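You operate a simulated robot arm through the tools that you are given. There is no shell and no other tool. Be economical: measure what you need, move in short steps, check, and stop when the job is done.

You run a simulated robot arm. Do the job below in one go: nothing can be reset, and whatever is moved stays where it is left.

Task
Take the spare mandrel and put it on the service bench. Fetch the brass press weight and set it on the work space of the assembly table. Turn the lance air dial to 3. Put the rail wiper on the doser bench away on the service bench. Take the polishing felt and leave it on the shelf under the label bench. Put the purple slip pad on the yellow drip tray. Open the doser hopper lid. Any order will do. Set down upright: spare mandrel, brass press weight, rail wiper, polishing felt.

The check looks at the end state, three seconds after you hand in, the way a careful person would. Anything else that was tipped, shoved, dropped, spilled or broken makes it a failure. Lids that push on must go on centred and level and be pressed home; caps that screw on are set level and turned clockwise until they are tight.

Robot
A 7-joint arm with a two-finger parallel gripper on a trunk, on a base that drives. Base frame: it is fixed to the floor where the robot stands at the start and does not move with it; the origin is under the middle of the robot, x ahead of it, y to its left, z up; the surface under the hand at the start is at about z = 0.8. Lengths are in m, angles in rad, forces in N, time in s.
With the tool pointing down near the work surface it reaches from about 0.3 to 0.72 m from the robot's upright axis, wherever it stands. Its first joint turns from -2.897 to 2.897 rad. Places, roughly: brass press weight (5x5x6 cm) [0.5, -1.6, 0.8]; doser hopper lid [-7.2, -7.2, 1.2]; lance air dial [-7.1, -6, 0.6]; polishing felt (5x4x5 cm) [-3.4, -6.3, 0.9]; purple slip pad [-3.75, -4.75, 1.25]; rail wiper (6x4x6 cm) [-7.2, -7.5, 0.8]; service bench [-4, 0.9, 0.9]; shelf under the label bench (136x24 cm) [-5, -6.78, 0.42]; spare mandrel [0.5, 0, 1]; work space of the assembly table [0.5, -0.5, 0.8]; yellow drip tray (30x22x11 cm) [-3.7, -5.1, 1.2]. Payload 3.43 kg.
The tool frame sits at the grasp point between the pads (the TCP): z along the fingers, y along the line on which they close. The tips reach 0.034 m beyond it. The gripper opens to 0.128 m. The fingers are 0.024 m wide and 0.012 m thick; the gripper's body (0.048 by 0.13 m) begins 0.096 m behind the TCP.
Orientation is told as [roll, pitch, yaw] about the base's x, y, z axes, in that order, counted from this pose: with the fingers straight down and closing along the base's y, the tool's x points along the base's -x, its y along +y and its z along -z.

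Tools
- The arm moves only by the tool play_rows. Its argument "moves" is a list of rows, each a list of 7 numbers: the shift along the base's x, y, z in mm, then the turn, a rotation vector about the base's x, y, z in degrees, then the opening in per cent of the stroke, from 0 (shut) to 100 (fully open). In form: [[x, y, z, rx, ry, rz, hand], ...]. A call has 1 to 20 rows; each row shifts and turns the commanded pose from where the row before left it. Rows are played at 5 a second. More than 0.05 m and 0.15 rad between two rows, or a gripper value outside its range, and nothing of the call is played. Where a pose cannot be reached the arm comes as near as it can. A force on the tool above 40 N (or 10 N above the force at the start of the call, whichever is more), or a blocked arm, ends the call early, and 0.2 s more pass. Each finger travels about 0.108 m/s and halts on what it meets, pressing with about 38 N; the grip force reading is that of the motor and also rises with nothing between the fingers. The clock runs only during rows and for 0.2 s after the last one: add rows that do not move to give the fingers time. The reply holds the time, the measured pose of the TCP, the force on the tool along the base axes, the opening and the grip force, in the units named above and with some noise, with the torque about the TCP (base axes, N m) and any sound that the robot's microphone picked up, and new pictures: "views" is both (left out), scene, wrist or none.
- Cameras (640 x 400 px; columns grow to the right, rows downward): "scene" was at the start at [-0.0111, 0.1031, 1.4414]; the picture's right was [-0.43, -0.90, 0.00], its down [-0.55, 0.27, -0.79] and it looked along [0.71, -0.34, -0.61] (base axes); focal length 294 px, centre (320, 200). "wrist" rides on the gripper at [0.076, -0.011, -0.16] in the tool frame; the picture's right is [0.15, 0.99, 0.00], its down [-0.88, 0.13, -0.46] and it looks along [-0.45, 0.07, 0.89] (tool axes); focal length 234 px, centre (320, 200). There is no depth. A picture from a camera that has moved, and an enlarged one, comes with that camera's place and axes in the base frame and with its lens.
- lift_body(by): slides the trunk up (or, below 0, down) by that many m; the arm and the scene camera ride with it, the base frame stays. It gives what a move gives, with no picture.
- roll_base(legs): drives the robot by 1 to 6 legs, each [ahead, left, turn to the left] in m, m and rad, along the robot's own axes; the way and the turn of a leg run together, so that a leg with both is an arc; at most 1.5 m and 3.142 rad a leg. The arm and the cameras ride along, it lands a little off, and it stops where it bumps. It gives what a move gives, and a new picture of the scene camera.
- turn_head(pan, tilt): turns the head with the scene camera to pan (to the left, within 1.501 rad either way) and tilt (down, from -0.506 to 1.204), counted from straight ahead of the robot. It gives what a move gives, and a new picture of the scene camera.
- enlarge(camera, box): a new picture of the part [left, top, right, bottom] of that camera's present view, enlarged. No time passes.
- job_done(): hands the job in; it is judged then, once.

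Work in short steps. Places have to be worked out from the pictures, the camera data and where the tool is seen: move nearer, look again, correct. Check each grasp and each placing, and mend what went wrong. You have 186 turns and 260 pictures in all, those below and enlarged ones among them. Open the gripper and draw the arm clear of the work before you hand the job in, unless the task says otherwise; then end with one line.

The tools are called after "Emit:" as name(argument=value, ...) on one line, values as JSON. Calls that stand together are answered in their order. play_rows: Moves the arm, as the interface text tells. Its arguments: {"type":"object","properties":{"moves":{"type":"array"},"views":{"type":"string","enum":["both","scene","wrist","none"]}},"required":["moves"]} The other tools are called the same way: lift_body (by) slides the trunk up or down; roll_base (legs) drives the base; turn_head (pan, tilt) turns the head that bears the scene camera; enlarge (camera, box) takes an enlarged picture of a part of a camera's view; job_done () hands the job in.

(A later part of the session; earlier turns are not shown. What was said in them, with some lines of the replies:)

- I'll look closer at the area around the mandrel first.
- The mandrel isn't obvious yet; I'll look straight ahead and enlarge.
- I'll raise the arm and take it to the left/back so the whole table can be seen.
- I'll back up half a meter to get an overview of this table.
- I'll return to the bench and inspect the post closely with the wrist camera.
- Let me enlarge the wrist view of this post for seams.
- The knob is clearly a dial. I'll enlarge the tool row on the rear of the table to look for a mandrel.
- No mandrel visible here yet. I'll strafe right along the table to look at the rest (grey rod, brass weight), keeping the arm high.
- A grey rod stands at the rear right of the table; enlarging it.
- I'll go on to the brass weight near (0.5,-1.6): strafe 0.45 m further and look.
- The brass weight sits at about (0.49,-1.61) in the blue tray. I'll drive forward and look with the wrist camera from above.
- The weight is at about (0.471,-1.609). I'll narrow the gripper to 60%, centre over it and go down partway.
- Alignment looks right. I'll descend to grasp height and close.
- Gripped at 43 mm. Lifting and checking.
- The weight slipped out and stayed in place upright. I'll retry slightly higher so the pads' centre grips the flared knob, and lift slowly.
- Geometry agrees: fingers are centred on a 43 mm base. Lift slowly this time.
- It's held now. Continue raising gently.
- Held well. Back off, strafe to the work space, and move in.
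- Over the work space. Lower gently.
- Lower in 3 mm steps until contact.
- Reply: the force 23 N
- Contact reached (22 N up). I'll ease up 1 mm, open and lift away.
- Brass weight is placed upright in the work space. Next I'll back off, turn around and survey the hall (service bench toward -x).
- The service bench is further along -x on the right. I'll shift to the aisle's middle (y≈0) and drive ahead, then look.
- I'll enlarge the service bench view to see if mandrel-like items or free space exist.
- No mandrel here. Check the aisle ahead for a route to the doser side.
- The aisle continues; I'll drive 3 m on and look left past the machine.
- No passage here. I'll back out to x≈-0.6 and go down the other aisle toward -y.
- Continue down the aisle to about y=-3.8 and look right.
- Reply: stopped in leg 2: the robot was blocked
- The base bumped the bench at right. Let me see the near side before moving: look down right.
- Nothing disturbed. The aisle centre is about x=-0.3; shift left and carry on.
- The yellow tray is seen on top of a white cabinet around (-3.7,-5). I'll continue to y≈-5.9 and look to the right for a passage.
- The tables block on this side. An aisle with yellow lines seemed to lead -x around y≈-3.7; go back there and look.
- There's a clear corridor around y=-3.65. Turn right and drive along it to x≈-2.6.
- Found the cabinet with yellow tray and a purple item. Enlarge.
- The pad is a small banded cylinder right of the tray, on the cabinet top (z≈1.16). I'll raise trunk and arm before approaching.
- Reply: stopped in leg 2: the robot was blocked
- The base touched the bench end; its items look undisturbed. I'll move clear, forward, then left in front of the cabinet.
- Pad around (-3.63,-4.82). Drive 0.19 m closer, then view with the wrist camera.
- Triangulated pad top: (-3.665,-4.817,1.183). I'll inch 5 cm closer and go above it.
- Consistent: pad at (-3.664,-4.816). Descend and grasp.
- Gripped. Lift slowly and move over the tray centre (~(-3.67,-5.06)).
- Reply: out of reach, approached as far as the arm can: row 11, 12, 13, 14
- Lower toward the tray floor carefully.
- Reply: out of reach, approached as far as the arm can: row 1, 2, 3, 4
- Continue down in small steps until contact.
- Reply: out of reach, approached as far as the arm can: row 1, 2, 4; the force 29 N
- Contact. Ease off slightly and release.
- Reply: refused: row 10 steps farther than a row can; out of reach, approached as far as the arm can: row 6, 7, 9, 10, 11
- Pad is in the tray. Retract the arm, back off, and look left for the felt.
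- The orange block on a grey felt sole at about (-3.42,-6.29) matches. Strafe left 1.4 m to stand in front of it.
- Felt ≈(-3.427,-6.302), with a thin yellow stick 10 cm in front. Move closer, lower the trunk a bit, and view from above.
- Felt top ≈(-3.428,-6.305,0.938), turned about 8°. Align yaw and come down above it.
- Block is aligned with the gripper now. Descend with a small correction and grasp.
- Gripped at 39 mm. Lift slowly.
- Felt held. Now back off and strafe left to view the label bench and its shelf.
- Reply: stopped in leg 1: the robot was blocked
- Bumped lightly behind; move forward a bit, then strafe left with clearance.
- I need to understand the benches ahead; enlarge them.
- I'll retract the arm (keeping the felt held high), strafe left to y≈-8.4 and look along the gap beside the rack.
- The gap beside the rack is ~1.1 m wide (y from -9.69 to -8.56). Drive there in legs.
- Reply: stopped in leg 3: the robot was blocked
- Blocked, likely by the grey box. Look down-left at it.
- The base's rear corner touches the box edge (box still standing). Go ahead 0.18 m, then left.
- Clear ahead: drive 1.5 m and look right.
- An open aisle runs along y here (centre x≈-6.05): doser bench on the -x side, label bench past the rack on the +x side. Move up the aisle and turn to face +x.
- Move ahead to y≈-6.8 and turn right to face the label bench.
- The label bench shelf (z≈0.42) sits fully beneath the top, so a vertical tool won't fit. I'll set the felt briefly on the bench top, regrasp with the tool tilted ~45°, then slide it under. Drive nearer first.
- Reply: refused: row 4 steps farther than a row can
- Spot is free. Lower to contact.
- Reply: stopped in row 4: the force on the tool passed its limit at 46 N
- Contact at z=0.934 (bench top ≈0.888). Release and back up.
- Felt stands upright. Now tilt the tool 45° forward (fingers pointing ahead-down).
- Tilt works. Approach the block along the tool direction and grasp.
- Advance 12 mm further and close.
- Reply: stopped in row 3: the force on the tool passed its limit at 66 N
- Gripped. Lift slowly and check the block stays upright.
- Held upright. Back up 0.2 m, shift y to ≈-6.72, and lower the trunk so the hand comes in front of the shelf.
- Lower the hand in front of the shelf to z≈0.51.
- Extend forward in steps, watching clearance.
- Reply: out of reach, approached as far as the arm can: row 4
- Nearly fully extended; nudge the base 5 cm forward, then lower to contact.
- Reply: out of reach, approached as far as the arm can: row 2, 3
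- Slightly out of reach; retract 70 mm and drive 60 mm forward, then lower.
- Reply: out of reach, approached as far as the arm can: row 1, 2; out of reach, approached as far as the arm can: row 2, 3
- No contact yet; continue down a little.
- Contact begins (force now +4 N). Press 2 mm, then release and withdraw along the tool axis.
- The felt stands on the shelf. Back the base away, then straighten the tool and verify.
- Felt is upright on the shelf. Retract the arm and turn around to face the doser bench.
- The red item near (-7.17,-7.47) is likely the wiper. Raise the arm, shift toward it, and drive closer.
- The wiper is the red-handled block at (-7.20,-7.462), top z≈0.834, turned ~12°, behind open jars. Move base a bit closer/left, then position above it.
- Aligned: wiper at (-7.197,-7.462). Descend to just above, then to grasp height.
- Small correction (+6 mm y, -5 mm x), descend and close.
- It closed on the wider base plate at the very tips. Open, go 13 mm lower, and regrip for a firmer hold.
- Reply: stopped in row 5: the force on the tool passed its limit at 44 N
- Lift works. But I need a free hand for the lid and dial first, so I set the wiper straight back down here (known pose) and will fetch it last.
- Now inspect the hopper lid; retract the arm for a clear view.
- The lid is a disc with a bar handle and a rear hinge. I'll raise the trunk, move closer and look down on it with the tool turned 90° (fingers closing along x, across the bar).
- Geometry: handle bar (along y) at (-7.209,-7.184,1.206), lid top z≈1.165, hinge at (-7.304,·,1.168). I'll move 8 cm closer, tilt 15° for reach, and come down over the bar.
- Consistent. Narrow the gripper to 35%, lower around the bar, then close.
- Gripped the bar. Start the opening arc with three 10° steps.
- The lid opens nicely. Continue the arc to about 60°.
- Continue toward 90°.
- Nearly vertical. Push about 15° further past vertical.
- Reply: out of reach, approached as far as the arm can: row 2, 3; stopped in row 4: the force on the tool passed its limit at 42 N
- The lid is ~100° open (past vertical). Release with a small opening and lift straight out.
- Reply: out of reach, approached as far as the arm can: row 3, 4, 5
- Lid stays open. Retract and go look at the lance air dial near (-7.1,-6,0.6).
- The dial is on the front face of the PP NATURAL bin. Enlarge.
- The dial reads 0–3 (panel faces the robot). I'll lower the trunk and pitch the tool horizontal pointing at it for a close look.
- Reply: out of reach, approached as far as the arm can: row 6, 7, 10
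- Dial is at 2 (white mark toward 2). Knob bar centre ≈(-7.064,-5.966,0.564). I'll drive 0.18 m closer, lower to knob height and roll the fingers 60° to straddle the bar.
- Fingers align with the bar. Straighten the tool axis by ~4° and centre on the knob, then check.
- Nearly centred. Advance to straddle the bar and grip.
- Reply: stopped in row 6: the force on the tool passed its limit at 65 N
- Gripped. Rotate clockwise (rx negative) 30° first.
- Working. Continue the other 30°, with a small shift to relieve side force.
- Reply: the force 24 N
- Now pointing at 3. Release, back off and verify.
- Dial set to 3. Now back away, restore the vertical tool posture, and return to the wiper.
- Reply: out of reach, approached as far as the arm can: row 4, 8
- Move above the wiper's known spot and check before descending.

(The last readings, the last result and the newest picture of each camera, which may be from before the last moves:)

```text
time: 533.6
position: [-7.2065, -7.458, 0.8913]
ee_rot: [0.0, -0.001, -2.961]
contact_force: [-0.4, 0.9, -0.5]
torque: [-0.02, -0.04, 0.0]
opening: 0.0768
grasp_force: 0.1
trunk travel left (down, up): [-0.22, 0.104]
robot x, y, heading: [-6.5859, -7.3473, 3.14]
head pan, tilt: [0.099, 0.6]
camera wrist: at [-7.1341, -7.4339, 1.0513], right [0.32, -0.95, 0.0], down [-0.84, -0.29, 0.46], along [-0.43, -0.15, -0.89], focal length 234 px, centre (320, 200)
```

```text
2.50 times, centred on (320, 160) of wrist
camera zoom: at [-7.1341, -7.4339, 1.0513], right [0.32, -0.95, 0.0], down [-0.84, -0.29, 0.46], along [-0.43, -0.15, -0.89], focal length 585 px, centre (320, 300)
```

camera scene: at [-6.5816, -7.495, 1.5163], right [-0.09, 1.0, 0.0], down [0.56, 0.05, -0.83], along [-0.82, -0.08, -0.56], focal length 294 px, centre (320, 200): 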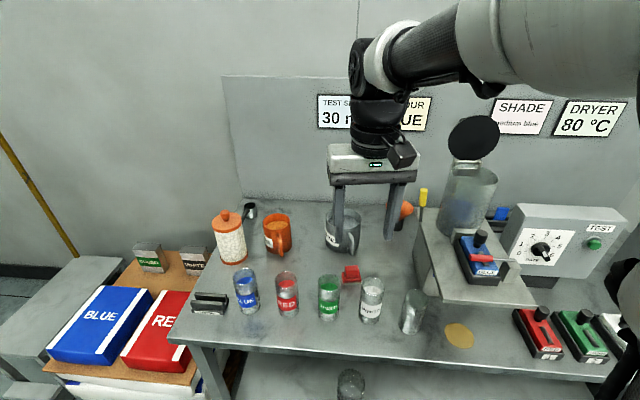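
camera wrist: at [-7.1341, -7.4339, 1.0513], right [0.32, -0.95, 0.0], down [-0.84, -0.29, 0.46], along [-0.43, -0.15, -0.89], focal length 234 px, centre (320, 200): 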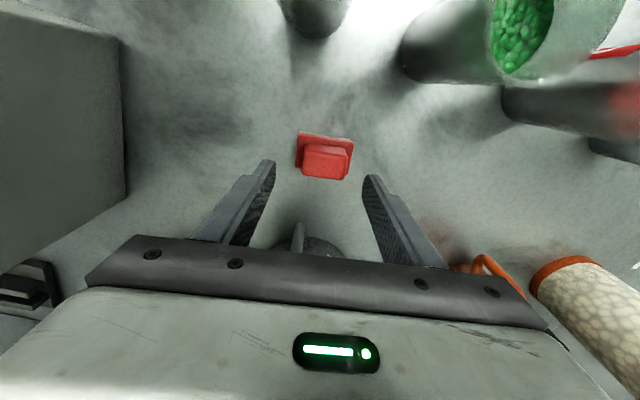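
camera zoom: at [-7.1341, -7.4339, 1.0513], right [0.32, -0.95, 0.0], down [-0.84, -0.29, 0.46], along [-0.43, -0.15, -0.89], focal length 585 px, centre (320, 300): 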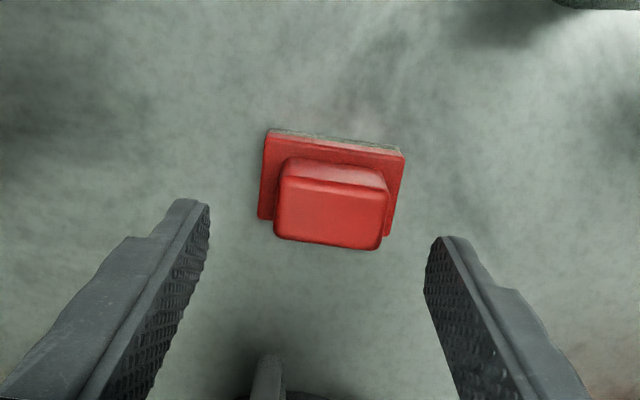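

Emit:
play_rows(moves=[[3, -3, -25, 0, 0, 0, 60], [0, 0, -20, 0, 0, 0, 60], [0, 0, -9, 0, 0, 0, 60], [0, 0, 0, 0, 0, 0, 30], [0, 0, 0, 0, 0, 0, 0], [0, 0, 0, 0, 0, 0, 0], [0, 0, 0, 0, 0, 0, 0]], views="none")

Emit:
play_rows(moves=[[0, 0, 4, 0, 0, 0, 0], [0, 0, 8, 0, 0, 0, 0], [0, 0, 14, 0, 0, 0, 0], [0, 0, 20, 0, 0, 0, 0], [0, 0, 30, 0, 0, 0, 0], [0, 0, 35, 0, 0, 0, 0], [0, 0, 40, 0, 0, 0, 0], [0, 0, 45, 0, 0, 0, 0], [0, 0, 45, 0, 0, 0, 0], [0, 0, 40, 0, 0, 0, 0], [0, 0, 30, 0, 0, 0, 0]], views="both")

```text
time: 535.2
position: [-7.2002, -7.4609, 0.8393]
ee_rot: [0.002, 0.0, -2.962]
contact_force: [0.4, 0.4, 0.5]
torque: [0.0, 0.01, 0.02]
opening: 0.0553
grasp_force: 38.0
trunk travel left (down, up): [-0.22, 0.104]
robot x, y, heading: [-6.581, -7.3457, 3.136]
head pan, tilt: [0.099, 0.6]
```

```text
time: 537.6
position: [-7.1986, -7.462, 1.1497]
ee_rot: [0.0, -0.001, -2.964]
contact_force: [-0.3, 0.2, -1.2]
torque: [-0.02, -0.02, 0.01]
opening: 0.0552
grasp_force: 38.4
trunk travel left (down, up): [-0.22, 0.104]
robot x, y, heading: [-6.5821, -7.3467, 3.134]
head pan, tilt: [0.099, 0.6]
camera scene: at [-6.5816, -7.495, 1.5163], right [-0.09, 1.0, 0.0], down [0.56, 0.05, -0.83], along [-0.82, -0.08, -0.56], focal length 294 px, centre (320, 200)
camera wrist: at [-7.1268, -7.4383, 1.3092], right [0.32, -0.95, 0.0], down [-0.84, -0.29, 0.46], along [-0.43, -0.15, -0.89], focal length 234 px, centre (320, 200)
```

scene: 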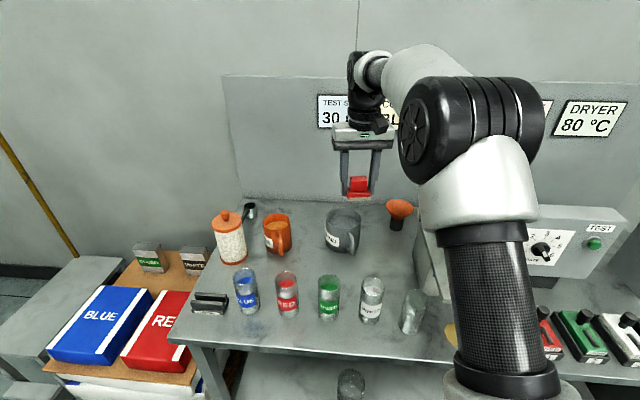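
wrist: 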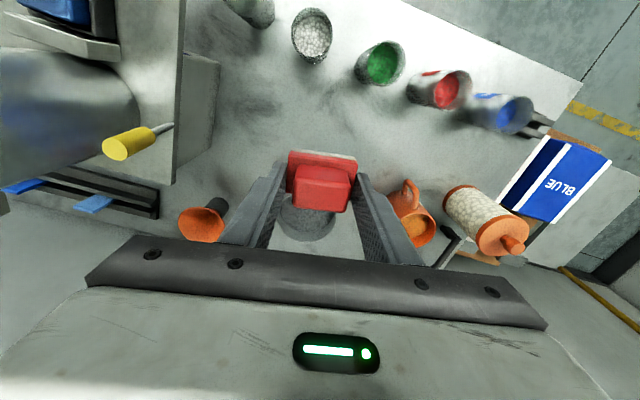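

Wiper held. Retract the arm and start the route back: aisle → rack gap.

Emit:
play_rows(moves=[[45, 5, 15, 0, 0, 0, 0], [45, 10, 15, 0, 0, 0, 0], [45, 10, 15, 0, 0, 0, 0], [45, 10, 10, 0, 0, 0, 0], [45, 10, 0, 0, 0, 0, 0], [25, 10, 0, 0, 0, 0, 0]], views="none")

Emit:
roll_base(legs=[[-0.5, 0, 0], [0, 0.9, 0], [0, 0.85, 0]])

```text
time: 539.0
position: [-6.9518, -7.4069, 1.2056]
ee_rot: [0.001, 0.0, -2.962]
contact_force: [0.1, 0.3, -0.4]
torque: [0.0, 0.0, -0.02]
opening: 0.0553
grasp_force: 38.2
trunk travel left (down, up): [-0.22, 0.104]
robot x, y, heading: [-6.5835, -7.3457, 3.134]
head pan, tilt: [0.099, 0.6]
```

```text
time: 558.6
position: [-6.468, -9.1521, 1.2061]
ee_rot: [0.0, -0.001, -2.969]
contact_force: [-0.3, -1.2, -0.3]
torque: [0.01, -0.01, 0.02]
opening: 0.0553
grasp_force: 38.0
trunk travel left (down, up): [-0.22, 0.104]
robot x, y, heading: [-6.1008, -9.0961, 3.127]
head pan, tilt: [0.099, 0.6]
camera scene: at [-6.099, -9.2435, 1.5163], right [-0.09, 1.0, 0.0], down [0.56, 0.05, -0.83], along [-0.82, -0.07, -0.56], focal length 294 px, centre (320, 200)
```

scene: 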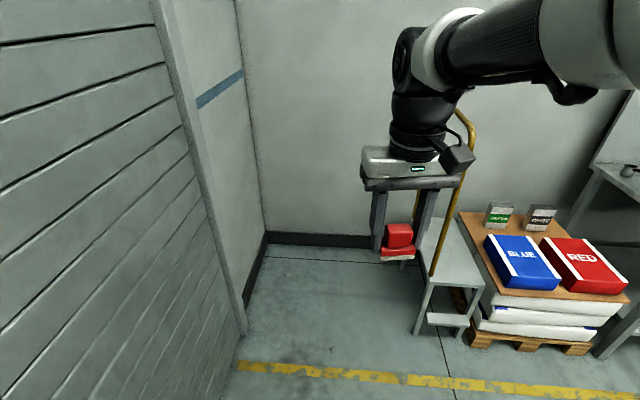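

Emit:
roll_base(legs=[[-1.0, 0, 0.014], [-0.81, 0, 0]])

```text
time: 567.8
position: [-4.6578, -9.1699, 1.2068]
ee_rot: [0.002, 0.0, -2.96]
contact_force: [0.7, -0.2, -1.0]
torque: [-0.02, -0.01, 0.0]
opening: 0.0555
grasp_force: 38.1
trunk travel left (down, up): [-0.22, 0.104]
robot x, y, heading: [-4.2913, -9.1077, 3.139]
head pan, tilt: [0.099, 0.6]
camera scene: at [-4.2881, -9.2565, 1.5163], right [-0.1, 1.0, 0.0], down [0.56, 0.05, -0.83], along [-0.82, -0.08, -0.56], focal length 294 px, centre (320, 200)
```

scene: 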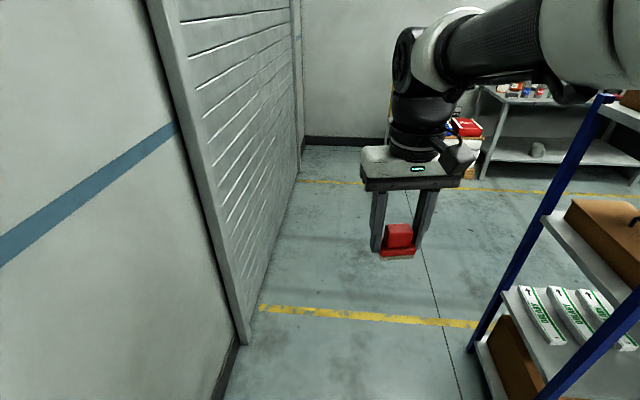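

Emit:
roll_base(legs=[[0, -0.6, 0], [-0.9, 0, 0], [-0.75, 0, 0]])

```text
time: 581.9
position: [-3.0275, -8.5722, 1.2062]
ee_rot: [0.001, -0.002, -2.936]
contact_force: [-0.5, -0.2, -1.0]
torque: [-0.01, 0.02, 0.05]
opening: 0.0553
grasp_force: 38.1
trunk travel left (down, up): [-0.22, 0.104]
robot x, y, heading: [-2.6607, -8.4998, -3.123]
head pan, tilt: [0.099, 0.6]
camera scene: at [-2.6556, -8.6506, 1.5163], right [-0.12, 0.99, 0.0], down [0.56, 0.07, -0.83], along [-0.82, -0.1, -0.56], focal length 294 px, centre (320, 200)
```

scene: 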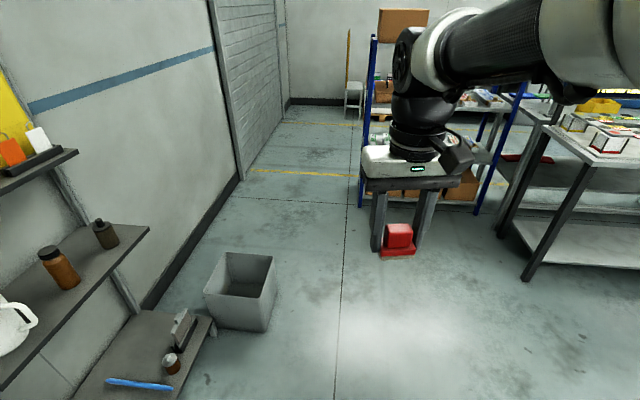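

Emit:
roll_base(legs=[[0.03, 0, -0.018], [0, -1.2, 0], [0, -1.1, 0]])

```text
time: 604.7
position: [-3.0655, -6.2547, 1.2053]
ee_rot: [0.003, -0.001, -2.946]
contact_force: [-0.6, 0.3, -0.4]
torque: [-0.01, 0.01, 0.02]
opening: 0.055
grasp_force: 38.1
trunk travel left (down, up): [-0.22, 0.104]
robot x, y, heading: [-2.6992, -6.1878, -3.135]
head pan, tilt: [0.099, 0.6]
camera scene: at [-2.6939, -6.3363, 1.5163], right [-0.11, 0.99, 0.0], down [0.56, 0.06, -0.83], along [-0.82, -0.09, -0.56], focal length 294 px, centre (320, 200)
```

scene: 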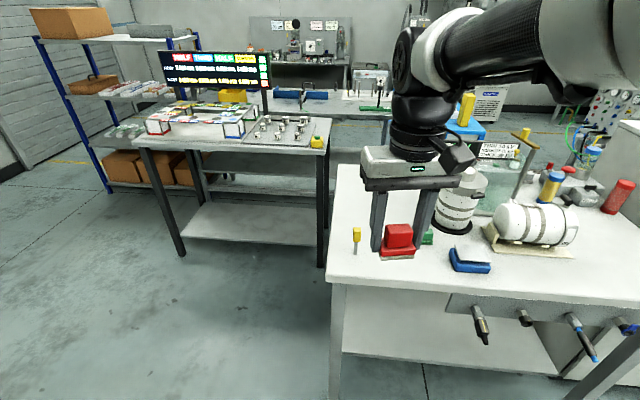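

Emit:
roll_base(legs=[[0, -1.3, 0], [0, -1.25, 0]])

```text
time: 629.4
position: [-3.1124, -3.6964, 1.206]
ee_rot: [0.0, 0.0, -2.93]
contact_force: [-0.8, 0.2, -0.1]
torque: [-0.02, 0.02, -0.02]
opening: 0.055
grasp_force: 38.1
trunk travel left (down, up): [-0.22, 0.104]
robot x, y, heading: [-2.7462, -3.6247, -3.112]
head pan, tilt: [0.099, 0.6]
camera scene: at [-2.7397, -3.7732, 1.5163], right [-0.13, 0.99, 0.0], down [0.56, 0.07, -0.83], along [-0.82, -0.1, -0.56], focal length 294 px, centre (320, 200)
```

scene: 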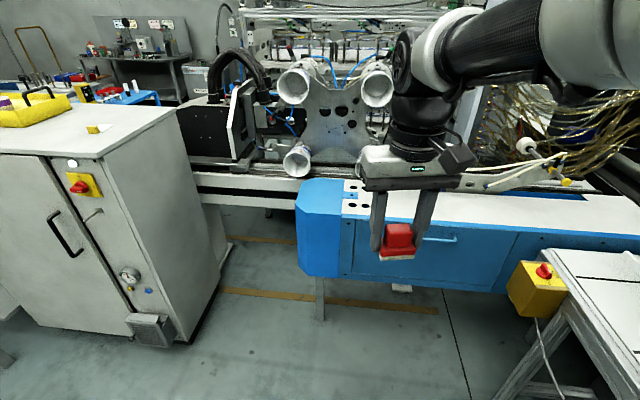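

Emit:
roll_base(legs=[[0, 0, -0.03], [-1.25, 0, 0], [-1.2, 0, 0]])

```text
time: 641.9
position: [-0.6379, -3.7236, 1.2056]
ee_rot: [0.001, 0.001, -2.98]
contact_force: [0.3, -0.7, -0.5]
torque: [0.0, 0.02, 0.04]
opening: 0.0551
grasp_force: 37.8
trunk travel left (down, up): [-0.22, 0.104]
robot x, y, heading: [-0.2691, -3.6726, 3.12]
head pan, tilt: [0.099, 0.6]
camera scene: at [-0.2705, -3.8188, 1.5163], right [-0.08, 1.0, 0.0], down [0.56, 0.04, -0.83], along [-0.82, -0.06, -0.56], focal length 294 px, centre (320, 200)
```

scene: 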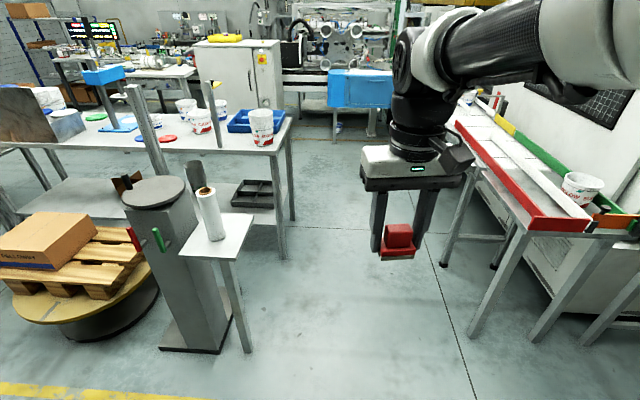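

Emit:
roll_base(legs=[[0, 0, 0.02], [0, -1.2, 0], [0, -1.2, 0]])

```text
time: 665.4
position: [-0.6326, -1.3361, 1.2058]
ee_rot: [0.002, 0.0, -2.938]
contact_force: [-0.6, 0.1, -1.3]
torque: [0.0, -0.01, 0.0]
opening: 0.0554
grasp_force: 37.7
trunk travel left (down, up): [-0.22, 0.104]
robot x, y, heading: [-0.2669, -1.2729, -3.124]
head pan, tilt: [0.099, 0.6]
camera scene: at [-0.2607, -1.4156, 1.5163], right [-0.12, 0.99, 0.0], down [0.56, 0.07, -0.83], along [-0.82, -0.1, -0.56], focal length 294 px, centre (320, 200)
```

scene: 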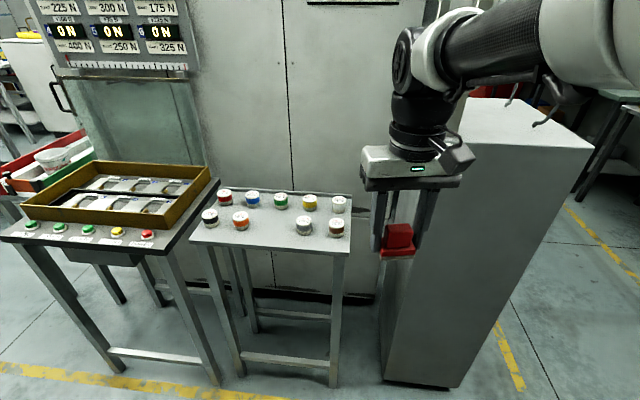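

Emit:
roll_base(legs=[[0, 0, -0.018], [0, -1.2, 0], [1.2, 0, 0], [1.2, 0, 0], [0.72, 0, 0], [0, 0, -1.571]])

Emit:
turn_head(pan=0.0, tilt=0.6)

```text
time: 696.3
position: [-3.438, 0.3068, 1.206]
ee_rot: [0.002, 0.001, 1.788]
contact_force: [0.0, 0.4, 0.0]
torque: [0.0, -0.06, 0.0]
opening: 0.0554
grasp_force: 38.0
trunk travel left (down, up): [-0.22, 0.104]
robot x, y, heading: [-3.3623, -0.0628, 1.599]
head pan, tilt: [0.099, 0.6]
camera scene: at [-3.5126, -0.065, 1.5163], right [0.99, 0.13, 0.0], down [0.07, -0.56, -0.83], along [-0.11, 0.82, -0.56], focal length 294 px, centre (320, 200)
```

scene: 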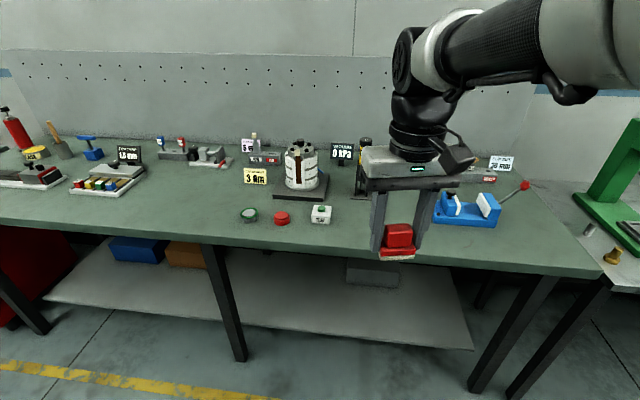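

```text
time: 697.0
position: [-3.4388, 0.3053, 1.2052]
ee_rot: [0.0, 0.0, 1.787]
contact_force: [-0.2, 0.5, -0.7]
torque: [0.0, 0.0, 0.01]
opening: 0.0553
grasp_force: 38.0
trunk travel left (down, up): [-0.22, 0.104]
robot x, y, heading: [-3.3635, -0.0612, 1.601]
head pan, tilt: [0.0, 0.6]
camera scene: at [-3.5039, -0.0643, 1.5163], right [1.0, 0.03, 0.0], down [0.02, -0.56, -0.83], along [-0.03, 0.82, -0.56], focal length 294 px, centre (320, 200)
```

scene: 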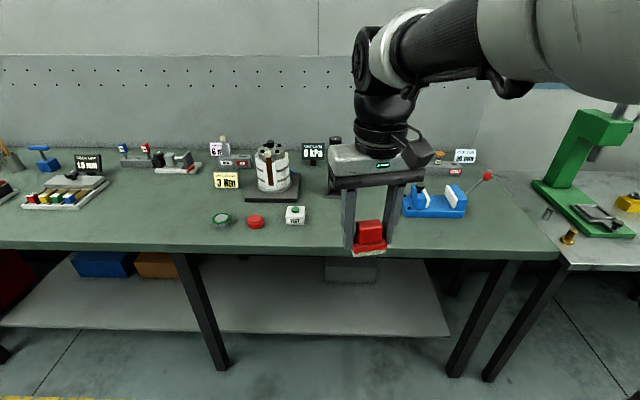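

Free spot at about (-3.42,0.72) between the TEST box and the vise. Drive 0.15 m closer and extend over it.

Emit:
roll_base(legs=[[0.16, 0, -0.03]])

Emit:
play_rows(moves=[[0, 40, -10, 0, 0, 0, 0], [0, 45, -10, 0, 0, 0, 0], [0, 45, -15, 0, 0, 0, 0], [0, 45, -15, 0, 0, 0, 0], [0, 45, -15, 0, 0, 0, 0], [0, 30, -20, 0, 0, 0, 0], [0, 0, -30, 0, 0, 0, 0], [0, 0, -30, 0, 0, 0, 0]], views="both")

```text
time: 698.4
position: [-3.4279, 0.4672, 1.2061]
ee_rot: [0.002, -0.001, 1.754]
contact_force: [0.3, -0.4, -0.4]
torque: [-0.01, 0.01, 0.02]
opening: 0.0554
grasp_force: 37.9
trunk travel left (down, up): [-0.22, 0.104]
robot x, y, heading: [-3.367, 0.0986, 1.571]
head pan, tilt: [0.0, 0.6]
camera scene: at [-3.5064, 0.0989, 1.5163], right [1.0, 0.0, 0.0], down [0.0, -0.57, -0.82], along [0.0, 0.82, -0.57], focal length 294 px, centre (320, 200)
```

scene: 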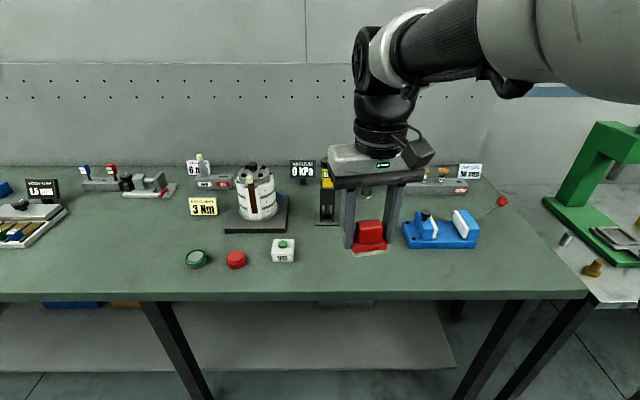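

```text
time: 700.2
position: [-3.429, 0.717, 1.0597]
ee_rot: [0.001, 0.0, 1.752]
contact_force: [0.5, -0.4, -0.5]
torque: [0.02, -0.01, 0.01]
opening: 0.0553
grasp_force: 38.3
trunk travel left (down, up): [-0.22, 0.104]
robot x, y, heading: [-3.3662, 0.099, 1.572]
head pan, tilt: [0.0, 0.6]
camera scene: at [-3.5064, 0.0986, 1.5163], right [1.0, 0.0, 0.0], down [0.0, -0.56, -0.83], along [0.0, 0.83, -0.56], focal length 294 px, centre (320, 200)
camera wrist: at [-3.4046, 0.6427, 1.2207], right [-0.95, -0.32, 0.0], down [-0.29, 0.84, 0.46], along [-0.15, 0.43, -0.89], focal length 234 px, centre (320, 200)
```

scene: 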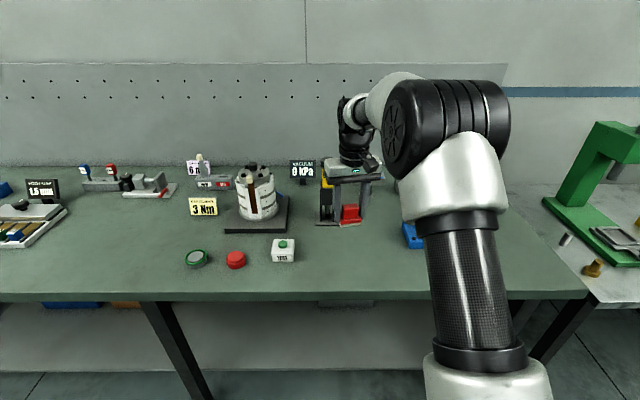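
wrist: 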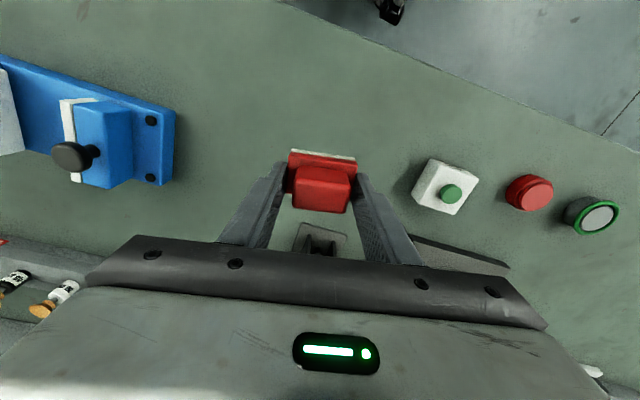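

Shift 3 cm toward the front and lower to contact.

Emit:
play_rows(moves=[[5, -30, -20, 0, 0, 0, 0], [0, 0, -35, 0, 0, 0, 0], [0, 0, -30, 0, 0, 0, 0], [0, 0, -20, 0, 0, 0, 0], [0, 0, 0, 0, 0, 0, 0]], views="none")

Emit:
play_rows(moves=[[0, 0, -4, 0, 0, 0, 0], [0, 0, -3, 0, 0, 0, 0], [0, 0, -3, 0, 0, 0, 0], [0, 0, 0, 0, 0, 0, 0]], views="none")

```text
time: 701.4
position: [-3.4223, 0.6864, 0.9548]
ee_rot: [0.002, 0.0, 1.753]
contact_force: [-1.0, -0.4, -0.6]
torque: [0.04, 0.02, 0.01]
opening: 0.0552
grasp_force: 37.7
trunk travel left (down, up): [-0.22, 0.104]
robot x, y, heading: [-3.3667, 0.0995, 1.57]
head pan, tilt: [0.0, 0.6]
```

```text
time: 702.4
position: [-3.4234, 0.6857, 0.9454]
ee_rot: [0.002, -0.001, 1.752]
contact_force: [0.3, -0.2, -1.0]
torque: [-0.02, 0.0, 0.02]
opening: 0.0552
grasp_force: 37.6
trunk travel left (down, up): [-0.22, 0.104]
robot x, y, heading: [-3.3647, 0.1011, 1.571]
head pan, tilt: [0.0, 0.6]
```

Emit:
play_rows(moves=[[0, 0, -3, 0, 0, 0, 0], [0, 0, -3, 0, 0, 0, 0], [0, 0, -2, 0, 0, 0, 0], [0, 0, 0, 0, 0, 0, 0]], views="none")

```text
time: 703.4
position: [-3.4235, 0.6868, 0.9402]
ee_rot: [0.002, -0.005, 1.754]
contact_force: [0.1, -1.3, 12.9]
torque: [-0.27, -0.14, -0.05]
opening: 0.055
grasp_force: 37.6
trunk travel left (down, up): [-0.22, 0.104]
robot x, y, heading: [-3.3647, 0.0965, 1.573]
head pan, tilt: [0.0, 0.6]
```

Contact. Release and rise straight up.

Emit:
play_rows(moves=[[0, 0, 1, 0, 0, 0, 0], [0, 0, 0, 0, 0, 0, 50], [0, 0, 0, 0, 0, 0, 60], [0, 0, 0, 0, 0, 0, 60], [0, 0, 30, 0, 0, 0, 60], [0, 0, 45, 0, 0, 0, 60], [0, -10, 45, 0, 0, 0, 60], [0, -20, 45, 0, 0, 0, 60], [0, -45, 10, 0, 0, 0, 60], [0, -45, 10, 0, 0, 0, 60], [0, -45, 10, 0, 0, 0, 60]], views="both")

```text
time: 705.8
position: [-3.425, 0.5214, 1.1355]
ee_rot: [0.004, 0.0, 1.752]
contact_force: [1.0, 0.9, 0.3]
torque: [-0.04, -0.01, 0.02]
opening: 0.0772
grasp_force: 0.1
trunk travel left (down, up): [-0.22, 0.104]
robot x, y, heading: [-3.3679, 0.0966, 1.573]
head pan, tilt: [0.0, 0.6]
camera scene: at [-3.5064, 0.0985, 1.5163], right [1.0, 0.0, 0.0], down [0.0, -0.56, -0.83], along [0.0, 0.83, -0.56], focal length 294 px, centre (320, 200)
camera wrist: at [-3.4008, 0.4472, 1.2951], right [-0.95, -0.32, 0.0], down [-0.29, 0.84, 0.46], along [-0.15, 0.43, -0.89], focal length 234 px, centre (320, 200)
```

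scene: 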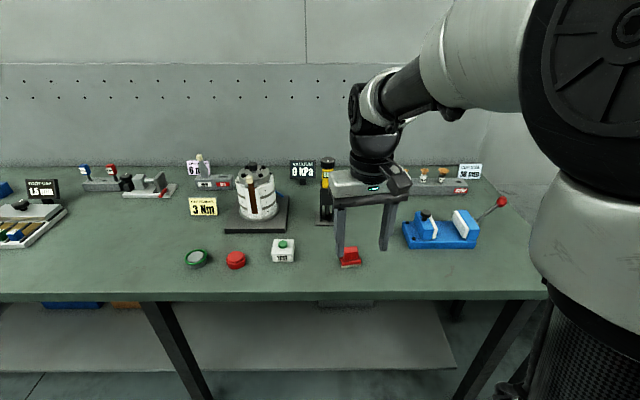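
wrist: 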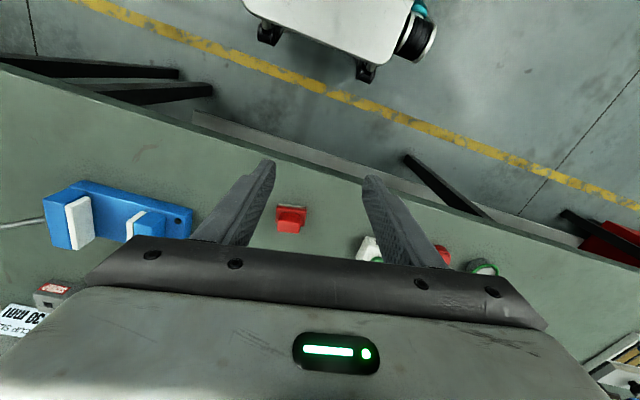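

Wiper stands on the service bench. For the mandrel, compare the banded cylinder here.

Emit:
enlarge(camera="scene", box=[190, 140, 350, 260])

```text
3.33 times, centred on (270, 200) of scene
camera zoom: at [-3.5064, 0.0985, 1.5163], right [1.0, 0.0, 0.0], down [0.0, -0.56, -0.83], along [0.0, 0.83, -0.56], focal length 981 px, centre (487, 200)
```

zoom: 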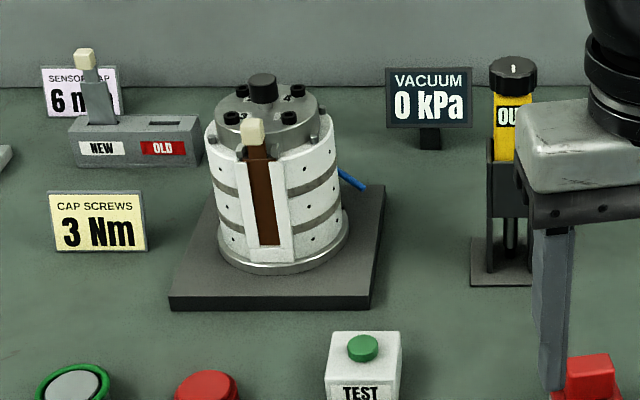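

Mandrels here are white cylinders with grey bands; the banded-head post at (0.525,0) on the assembly table matches the given place. Drive back there.

Emit:
roll_base(legs=[[-0.15, 0, 0], [0, 0, -1.571], [1.2, 0, 0], [1.2, 0, 0], [0.7, 0, 0]])

Emit:
turn_head(pan=0.0, tilt=0.5)

```text
time: 726.0
position: [0.1745, 0.0838, 1.1354]
ee_rot: [0.003, -0.001, 0.208]
contact_force: [0.3, -0.1, -1.3]
torque: [0.02, 0.02, -0.01]
opening: 0.0768
grasp_force: 0.1
trunk travel left (down, up): [-0.22, 0.104]
robot x, y, heading: [-0.2453, 0.0168, 0.019]
head pan, tilt: [0.0, 0.6]
camera scene: at [-0.2497, 0.1574, 1.5163], right [0.02, -1.0, 0.0], down [-0.56, -0.01, -0.83], along [0.82, 0.02, -0.56], focal length 294 px, centre (320, 200)
```

scene: 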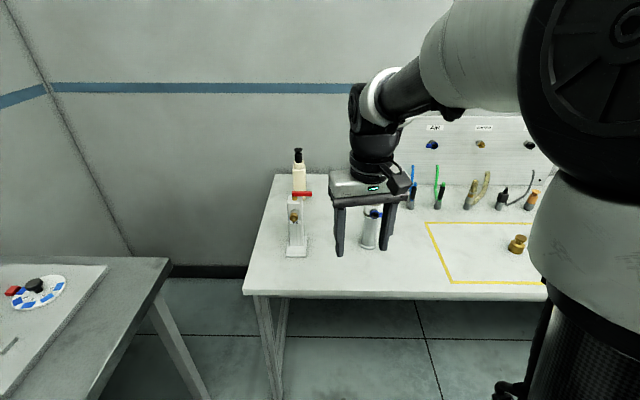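

```text
time: 726.6
position: [0.1758, 0.0846, 1.1359]
ee_rot: [0.001, -0.001, 0.206]
contact_force: [0.7, -0.5, -0.1]
torque: [0.02, -0.02, 0.03]
opening: 0.0768
grasp_force: 0.0
trunk travel left (down, up): [-0.22, 0.104]
robot x, y, heading: [-0.2491, 0.0185, 0.022]
head pan, tilt: [0.0, 0.499]
camera scene: at [-0.2472, 0.1574, 1.5253], right [0.02, -1.0, 0.0], down [-0.48, -0.01, -0.88], along [0.88, 0.02, -0.48], focal length 294 px, centre (320, 200)
```

scene: 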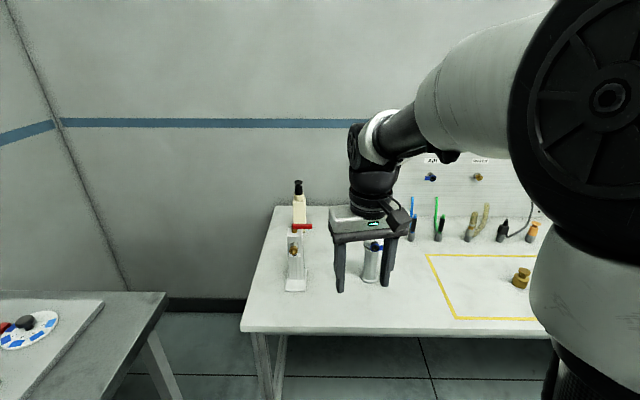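

Emit:
roll_base(legs=[[0.22, 0, -0.02]])

Emit:
play_rows(moves=[[15, -20, 0, 0, 0, -5.3, 100], [15, -20, 0, 0, 0, -5.3, 100], [20, -20, 0, 0, 0, 0, 100], [20, -20, 0, 0, 0, 0, 100], [0, 0, -10, 0, 0, 0, 100]], views="both")

Emit:
enlarge(camera="wrist", box=[250, 90, 400, 240])

Emit:
enlarge(camera="scene", box=[320, 210, 440, 330])

```text
time: 728.3
position: [0.3933, 0.0764, 1.1347]
ee_rot: [0.002, 0.0, 0.183]
contact_force: [-0.4, -0.6, -1.5]
torque: [0.03, 0.02, -0.01]
opening: 0.0769
grasp_force: 0.2
trunk travel left (down, up): [-0.22, 0.104]
robot x, y, heading: [-0.0288, 0.0196, 0.0]
head pan, tilt: [0.0, 0.499]
camera scene: at [-0.0264, 0.1595, 1.5254], right [0.0, -1.0, 0.0], down [-0.48, 0.0, -0.88], along [0.88, 0.0, -0.48], focal length 294 px, centre (320, 200)
```

scene: 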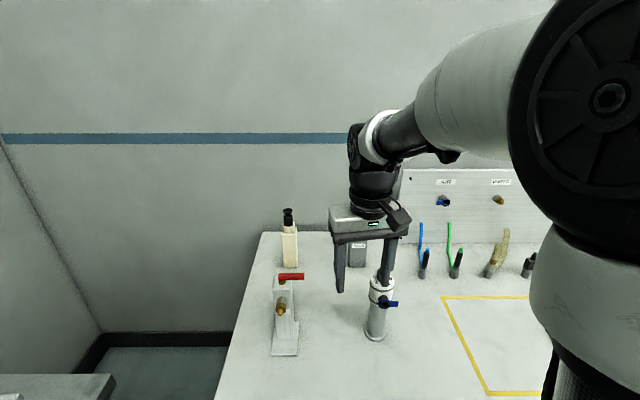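

```text
time: 729.5
position: [0.4645, -0.0023, 1.1251]
ee_rot: [0.001, 0.001, -0.003]
contact_force: [0.0, 0.6, -0.3]
torque: [-0.03, -0.01, 0.0]
opening: 0.1279
grasp_force: 0.1
trunk travel left (down, up): [-0.22, 0.104]
robot x, y, heading: [-0.0315, 0.0217, 0.0]
head pan, tilt: [0.0, 0.499]
camera scene: at [-0.0264, 0.1594, 1.5254], right [0.0, -1.0, 0.0], down [-0.48, 0.0, -0.88], along [0.88, 0.0, -0.48], focal length 294 px, centre (320, 200)
camera wrist: at [0.3872, -0.0149, 1.2851], right [-0.14, 0.99, 0.0], down [0.88, 0.13, 0.46], along [0.45, 0.07, -0.89], focal length 234 px, centre (320, 200)
```

scene: 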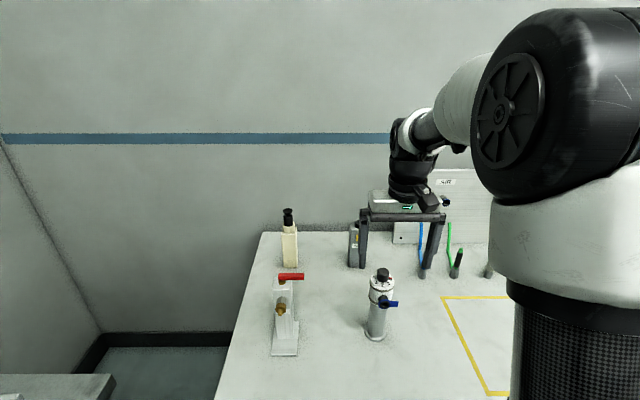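
wrist: 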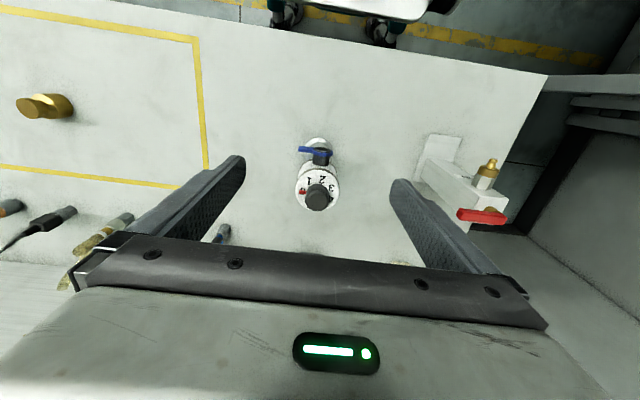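

```text
refused: no pictures are left
```

```text
refused: no pictures are left
```

Pictures are used up, so I continue on readings. Triangulated: post axis ≈(0.512,0.001), banded head z≈0.96–1.01, knob top 1.043. I'll descend around the head and close.

Emit:
play_rows(moves=[[24, 2, 0, 0, 0, 0, 100], [24, 1, 0, 0, 0, 0, 100], [0, 0, -35, 0, 0, 0, 100], [0, 0, -35, 0, 0, 0, 100], [0, 0, -35, 0, 0, 0, 100], [0, 0, -20, 0, 0, 0, 100], [0, 0, -12, 0, 0, 0, 100], [0, 0, 0, 0, 0, 0, 100]], views="none")

```text
time: 731.3
position: [0.5117, 0.0001, 0.9886]
ee_rot: [0.003, 0.0, -0.001]
contact_force: [0.1, -0.9, 0.1]
torque: [-0.02, 0.02, 0.0]
opening: 0.128
grasp_force: 0.1
trunk travel left (down, up): [-0.22, 0.104]
robot x, y, heading: [-0.0304, 0.0182, -0.002]
head pan, tilt: [0.0, 0.499]
no pictures are left
```

No contact. Close gently in stages.

Emit:
play_rows(moves=[[0, 0, 0, 0, 0, 0, 70], [0, 0, 0, 0, 0, 0, 60], [0, 0, 0, 0, 0, 0, 55], [0, 0, 0, 0, 0, 0, 50]], views="none")

```text
time: 732.3
position: [0.5116, 0.0013, 0.9883]
ee_rot: [0.002, -0.001, -0.001]
contact_force: [-0.2, 0.0, -0.4]
torque: [0.01, 0.03, 0.0]
opening: 0.0642
grasp_force: 0.5
trunk travel left (down, up): [-0.22, 0.104]
robot x, y, heading: [-0.0275, 0.0197, 0.002]
head pan, tilt: [0.0, 0.499]
no pictures are left
```

Emit:
play_rows(moves=[[0, 0, 0, 0, 0, 0, 48], [0, 0, 0, 0, 0, 0, 46], [0, 0, 0, 0, 0, 0, 44], [0, 0, 0, 0, 0, 0, 42]], views="none")

```text
time: 733.3
position: [0.5127, -0.0005, 0.9886]
ee_rot: [0.001, 0.001, 0.0]
contact_force: [0.1, 0.9, 0.8]
torque: [0.15, -0.01, 0.05]
opening: 0.0594
grasp_force: 38.1
trunk travel left (down, up): [-0.22, 0.104]
robot x, y, heading: [-0.0266, 0.0188, -0.001]
head pan, tilt: [0.0, 0.499]
no pictures are left
```

Gripped at 59 mm, well centred. Test a 4 mm lift.

Emit:
play_rows(moves=[[0, 0, 0, 0, 0, 0, 20], [0, 0, 1, 0, 0, 0, 20], [0, 0, 1, 0, 0, 0, 20], [0, 0, 2, 0, 0, 0, 20], [0, 0, 0, 0, 0, 0, 20]], views="none")

```text
time: 734.5
position: [0.5115, 0.0008, 0.9918]
ee_rot: [0.003, -0.001, -0.002]
contact_force: [0.4, -0.1, -3.7]
torque: [-0.05, 0.01, 0.0]
opening: 0.0594
grasp_force: 38.0
trunk travel left (down, up): [-0.22, 0.104]
robot x, y, heading: [-0.0314, 0.0188, 0.001]
head pan, tilt: [0.0, 0.499]
no pictures are left
```

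Load about 3.5 N — it lifts freely. Continue slowly.

Emit:
play_rows(moves=[[0, 0, 4, 0, 0, 0, 20], [0, 0, 8, 0, 0, 0, 20], [0, 0, 12, 0, 0, 0, 20], [0, 0, 15, 0, 0, 0, 20], [0, 0, 15, 0, 0, 0, 20], [0, 0, 0, 0, 0, 0, 20]], views="none")

```text
time: 735.9
position: [0.5131, 0.0004, 1.0455]
ee_rot: [0.001, 0.001, -0.001]
contact_force: [-0.4, -0.3, -5.2]
torque: [0.0, 0.07, -0.01]
opening: 0.0594
grasp_force: 37.5
trunk travel left (down, up): [-0.22, 0.104]
robot x, y, heading: [-0.0305, 0.0215, -0.001]
head pan, tilt: [0.0, 0.499]
no pictures are left
```

Load steady; it is free. Raise further (arm plus trunk).

Emit:
play_rows(moves=[[0, 0, 15, 0, 0, 0, 20], [0, 0, 20, 0, 0, 0, 20], [0, 0, 25, 0, 0, 0, 20], [-5, 0, 25, 0, 0, 0, 20], [-10, 0, 25, 0, 0, 0, 20], [-15, 0, 20, 0, 0, 0, 20], [-15, 0, 10, 0, 0, 0, 20], [0, 0, 0, 0, 0, 0, 20]], views="none")

Emit:
lift_body(by=0.08)

```text
time: 737.7
position: [0.466, 0.0009, 1.186]
ee_rot: [0.003, 0.0, -0.002]
contact_force: [-0.2, -0.4, -4.3]
torque: [-0.04, 0.04, -0.02]
opening: 0.0597
grasp_force: 38.1
trunk travel left (down, up): [-0.22, 0.104]
robot x, y, heading: [-0.0282, 0.0184, 0.003]
head pan, tilt: [0.0, 0.499]
no pictures are left
```

```text
time: 738.9
position: [0.4651, 0.0012, 1.2644]
ee_rot: [0.001, 0.0, -0.003]
contact_force: [-0.4, 0.1, -4.6]
torque: [0.01, 0.04, 0.01]
opening: 0.0592
grasp_force: 38.0
trunk travel left (down, up): [-0.3, 0.024]
robot x, y, heading: [-0.0258, 0.0162, -0.002]
head pan, tilt: [0.0, 0.499]
```

Carry: drive straight back along the aisle to x≈-4.1, then turn to face the service bench.

Emit:
roll_base(legs=[[-0.6, -0.06, 0], [-1.2, 0, 0], [-1.2, 0, 0]])

```text
time: 753.6
position: [-2.5145, -0.061, 1.2666]
ee_rot: [0.002, 0.0, 0.011]
contact_force: [-0.6, 0.3, -4.8]
torque: [-0.02, 0.07, 0.0]
opening: 0.0594
grasp_force: 38.2
trunk travel left (down, up): [-0.3, 0.024]
robot x, y, heading: [-3.0101, -0.0495, 0.011]
head pan, tilt: [0.0, 0.499]
```

Emit:
roll_base(legs=[[-1.06, 0, -0.011], [0, 0, 1.571]])

```text
time: 762.9
position: [-4.035, 0.434, 1.265]
ee_rot: [0.001, 0.001, 1.547]
contact_force: [-0.3, -0.9, -4.5]
torque: [-0.05, 0.02, -0.04]
opening: 0.0592
grasp_force: 37.9
trunk travel left (down, up): [-0.3, 0.024]
robot x, y, heading: [-4.0645, -0.0605, 1.546]
head pan, tilt: [0.0, 0.499]
```

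Emit:
roll_base(legs=[[0.15, 0.05, 0.025]])

```text
time: 764.3
position: [-4.0977, 0.5801, 1.2655]
ee_rot: [0.002, 0.002, 1.571]
contact_force: [0.9, 0.8, -4.4]
torque: [-0.07, -0.05, -0.03]
opening: 0.0591
grasp_force: 37.8
trunk travel left (down, up): [-0.3, 0.024]
robot x, y, heading: [-4.1161, 0.0878, 1.562]
head pan, tilt: [0.0, 0.499]
```

Extend over the bench to y≈0.70 and lower to z≈1.12.

Emit:
play_rows(moves=[[0, 20, 0, 0, 0, 0, 20], [0, 30, 0, 0, 0, 0, 20], [0, 35, -5, 0, 0, 0, 20], [0, 25, -10, 0, 0, 0, 20], [0, 10, -20, 0, 0, 0, 20], [0, 0, -30, 0, 0, 0, 20], [0, 0, -30, 0, 0, 0, 20], [0, 0, -25, 0, 0, 0, 20], [0, 0, -15, 0, 0, 0, 20], [0, 0, 0, 0, 0, 0, 20]], views="none")

```text
time: 766.5
position: [-4.0962, 0.6994, 1.1305]
ee_rot: [0.003, -0.001, 1.571]
contact_force: [0.4, 0.1, -4.1]
torque: [-0.02, 0.02, 0.02]
opening: 0.0593
grasp_force: 38.0
trunk travel left (down, up): [-0.3, 0.024]
robot x, y, heading: [-4.1135, 0.0824, 1.573]
head pan, tilt: [0.0, 0.499]
no pictures are left
```

Emit:
play_rows(moves=[[0, 0, -10, 0, 0, 0, 20], [0, 0, -10, 0, 0, 0, 20], [0, 0, -6, 0, 0, 0, 20], [0, 0, -4, 0, 0, 0, 20], [0, 0, 0, 0, 0, 0, 20]], views="none")

Emit:
play_rows(moves=[[0, 0, -3, 0, 0, 0, 20], [0, 0, -2, 0, 0, 0, 20], [0, 0, -2, 0, 0, 0, 20], [0, 0, 0, 0, 0, 0, 20]], views="none")

```text
time: 767.7
position: [-4.0961, 0.6995, 1.099]
ee_rot: [0.001, 0.001, 1.572]
contact_force: [-0.3, 0.5, -4.6]
torque: [-0.03, 0.02, -0.04]
opening: 0.0593
grasp_force: 38.6
trunk travel left (down, up): [-0.3, 0.024]
robot x, y, heading: [-4.1172, 0.0877, 1.57]
head pan, tilt: [0.0, 0.499]
no pictures are left
```

```text
time: 768.7
position: [-4.0977, 0.7007, 1.0972]
ee_rot: [0.001, -0.003, 1.571]
contact_force: [-1.2, -1.7, 16.3]
torque: [-0.54, -0.29, -0.09]
opening: 0.059
grasp_force: 37.7
trunk travel left (down, up): [-0.3, 0.024]
robot x, y, heading: [-4.1153, 0.0849, 1.572]
head pan, tilt: [0.0, 0.499]
no pictures are left
```

Contact at z≈1.098, consistent with the whole piece standing on the bench. Ease off, release gently.

Emit:
play_rows(moves=[[0, 0, 2, 0, 0, 0, 20], [0, 0, 0, 0, 0, 0, 20]], views="none")

```text
time: 769.3
position: [-4.0973, 0.7012, 1.0963]
ee_rot: [-0.002, -0.001, 1.569]
contact_force: [-0.4, -0.5, 8.9]
torque: [0.36, -0.3, -0.01]
opening: 0.0593
grasp_force: 37.8
trunk travel left (down, up): [-0.3, 0.024]
robot x, y, heading: [-4.1137, 0.0869, 1.569]
head pan, tilt: [0.0, 0.499]
no pictures are left
```

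Emit:
play_rows(moves=[[0, 0, 1.5, 0, 0, 0, 20], [0, 0, 0, 0, 0, 0, 20], [0, 0, 0, 0, 0, 0, 48], [0, 0, 0, 0, 0, 0, 55], [0, 0, 0, 0, 0, 0, 65], [0, 0, 0, 0, 0, 0, 80], [0, 0, 0, 0, 0, 0, 100], [0, 0, 0, 0, 0, 0, 100], [0, 0, 0, 0, 0, 0, 100]], views="none")

```text
time: 771.3
position: [-4.0978, 0.7011, 1.0975]
ee_rot: [0.002, -0.001, 1.572]
contact_force: [0.6, 0.2, -0.1]
torque: [-0.04, 0.0, 0.04]
opening: 0.1283
grasp_force: 0.1
trunk travel left (down, up): [-0.3, 0.024]
robot x, y, heading: [-4.112, 0.0861, 1.568]
head pan, tilt: [0.0, 0.499]
no pictures are left
```

Released with no residual force. Rise straight up and retract.

Emit:
play_rows(moves=[[0, 0, 20, 0, 0, 0, 100], [0, 0, 30, 0, 0, 0, 100], [0, 0, 40, 0, 0, 0, 100], [0, 0, 40, 0, 0, 0, 100], [0, 0, 30, 0, 0, 0, 100], [0, -40, 0, 0, 0, 0, 100], [0, -45, 0, 0, 0, 0, 100], [0, -45, 0, 0, 0, 0, 100], [0, -45, 0, 0, 0, 0, 100], [0, -40, 0, 0, 0, 0, 100]], views="none")

Emit:
roll_base(legs=[[-0.2, 0, 0]])

```text
time: 773.5
position: [-4.0959, 0.4846, 1.2569]
ee_rot: [0.002, 0.001, 1.571]
contact_force: [-0.4, -0.3, 0.8]
torque: [0.03, -0.02, 0.01]
opening: 0.128
grasp_force: 0.2
trunk travel left (down, up): [-0.3, 0.024]
robot x, y, heading: [-4.1134, 0.0877, 1.572]
head pan, tilt: [0.0, 0.499]
no pictures are left
```

```text
time: 775.1
position: [-4.0954, 0.2823, 1.257]
ee_rot: [0.001, 0.0, 1.572]
contact_force: [-0.5, 0.4, 0.6]
torque: [0.03, -0.01, 0.02]
opening: 0.1282
grasp_force: 0.0
trunk travel left (down, up): [-0.3, 0.024]
robot x, y, heading: [-4.1177, -0.1124, 1.572]
head pan, tilt: [0.0, 0.499]
```

All seven items are handled, the gripper is open and the arm is clear. Handing in.

Emit:
job_done()

```text
The job is handed in.
```

I handed in all seven tasks, but the spare mandrel is the least certain. I took it to be the banded post at about (0.51, 0) on the assembly table. My pictures had run out, so I set it on the service bench using position and force readings only.
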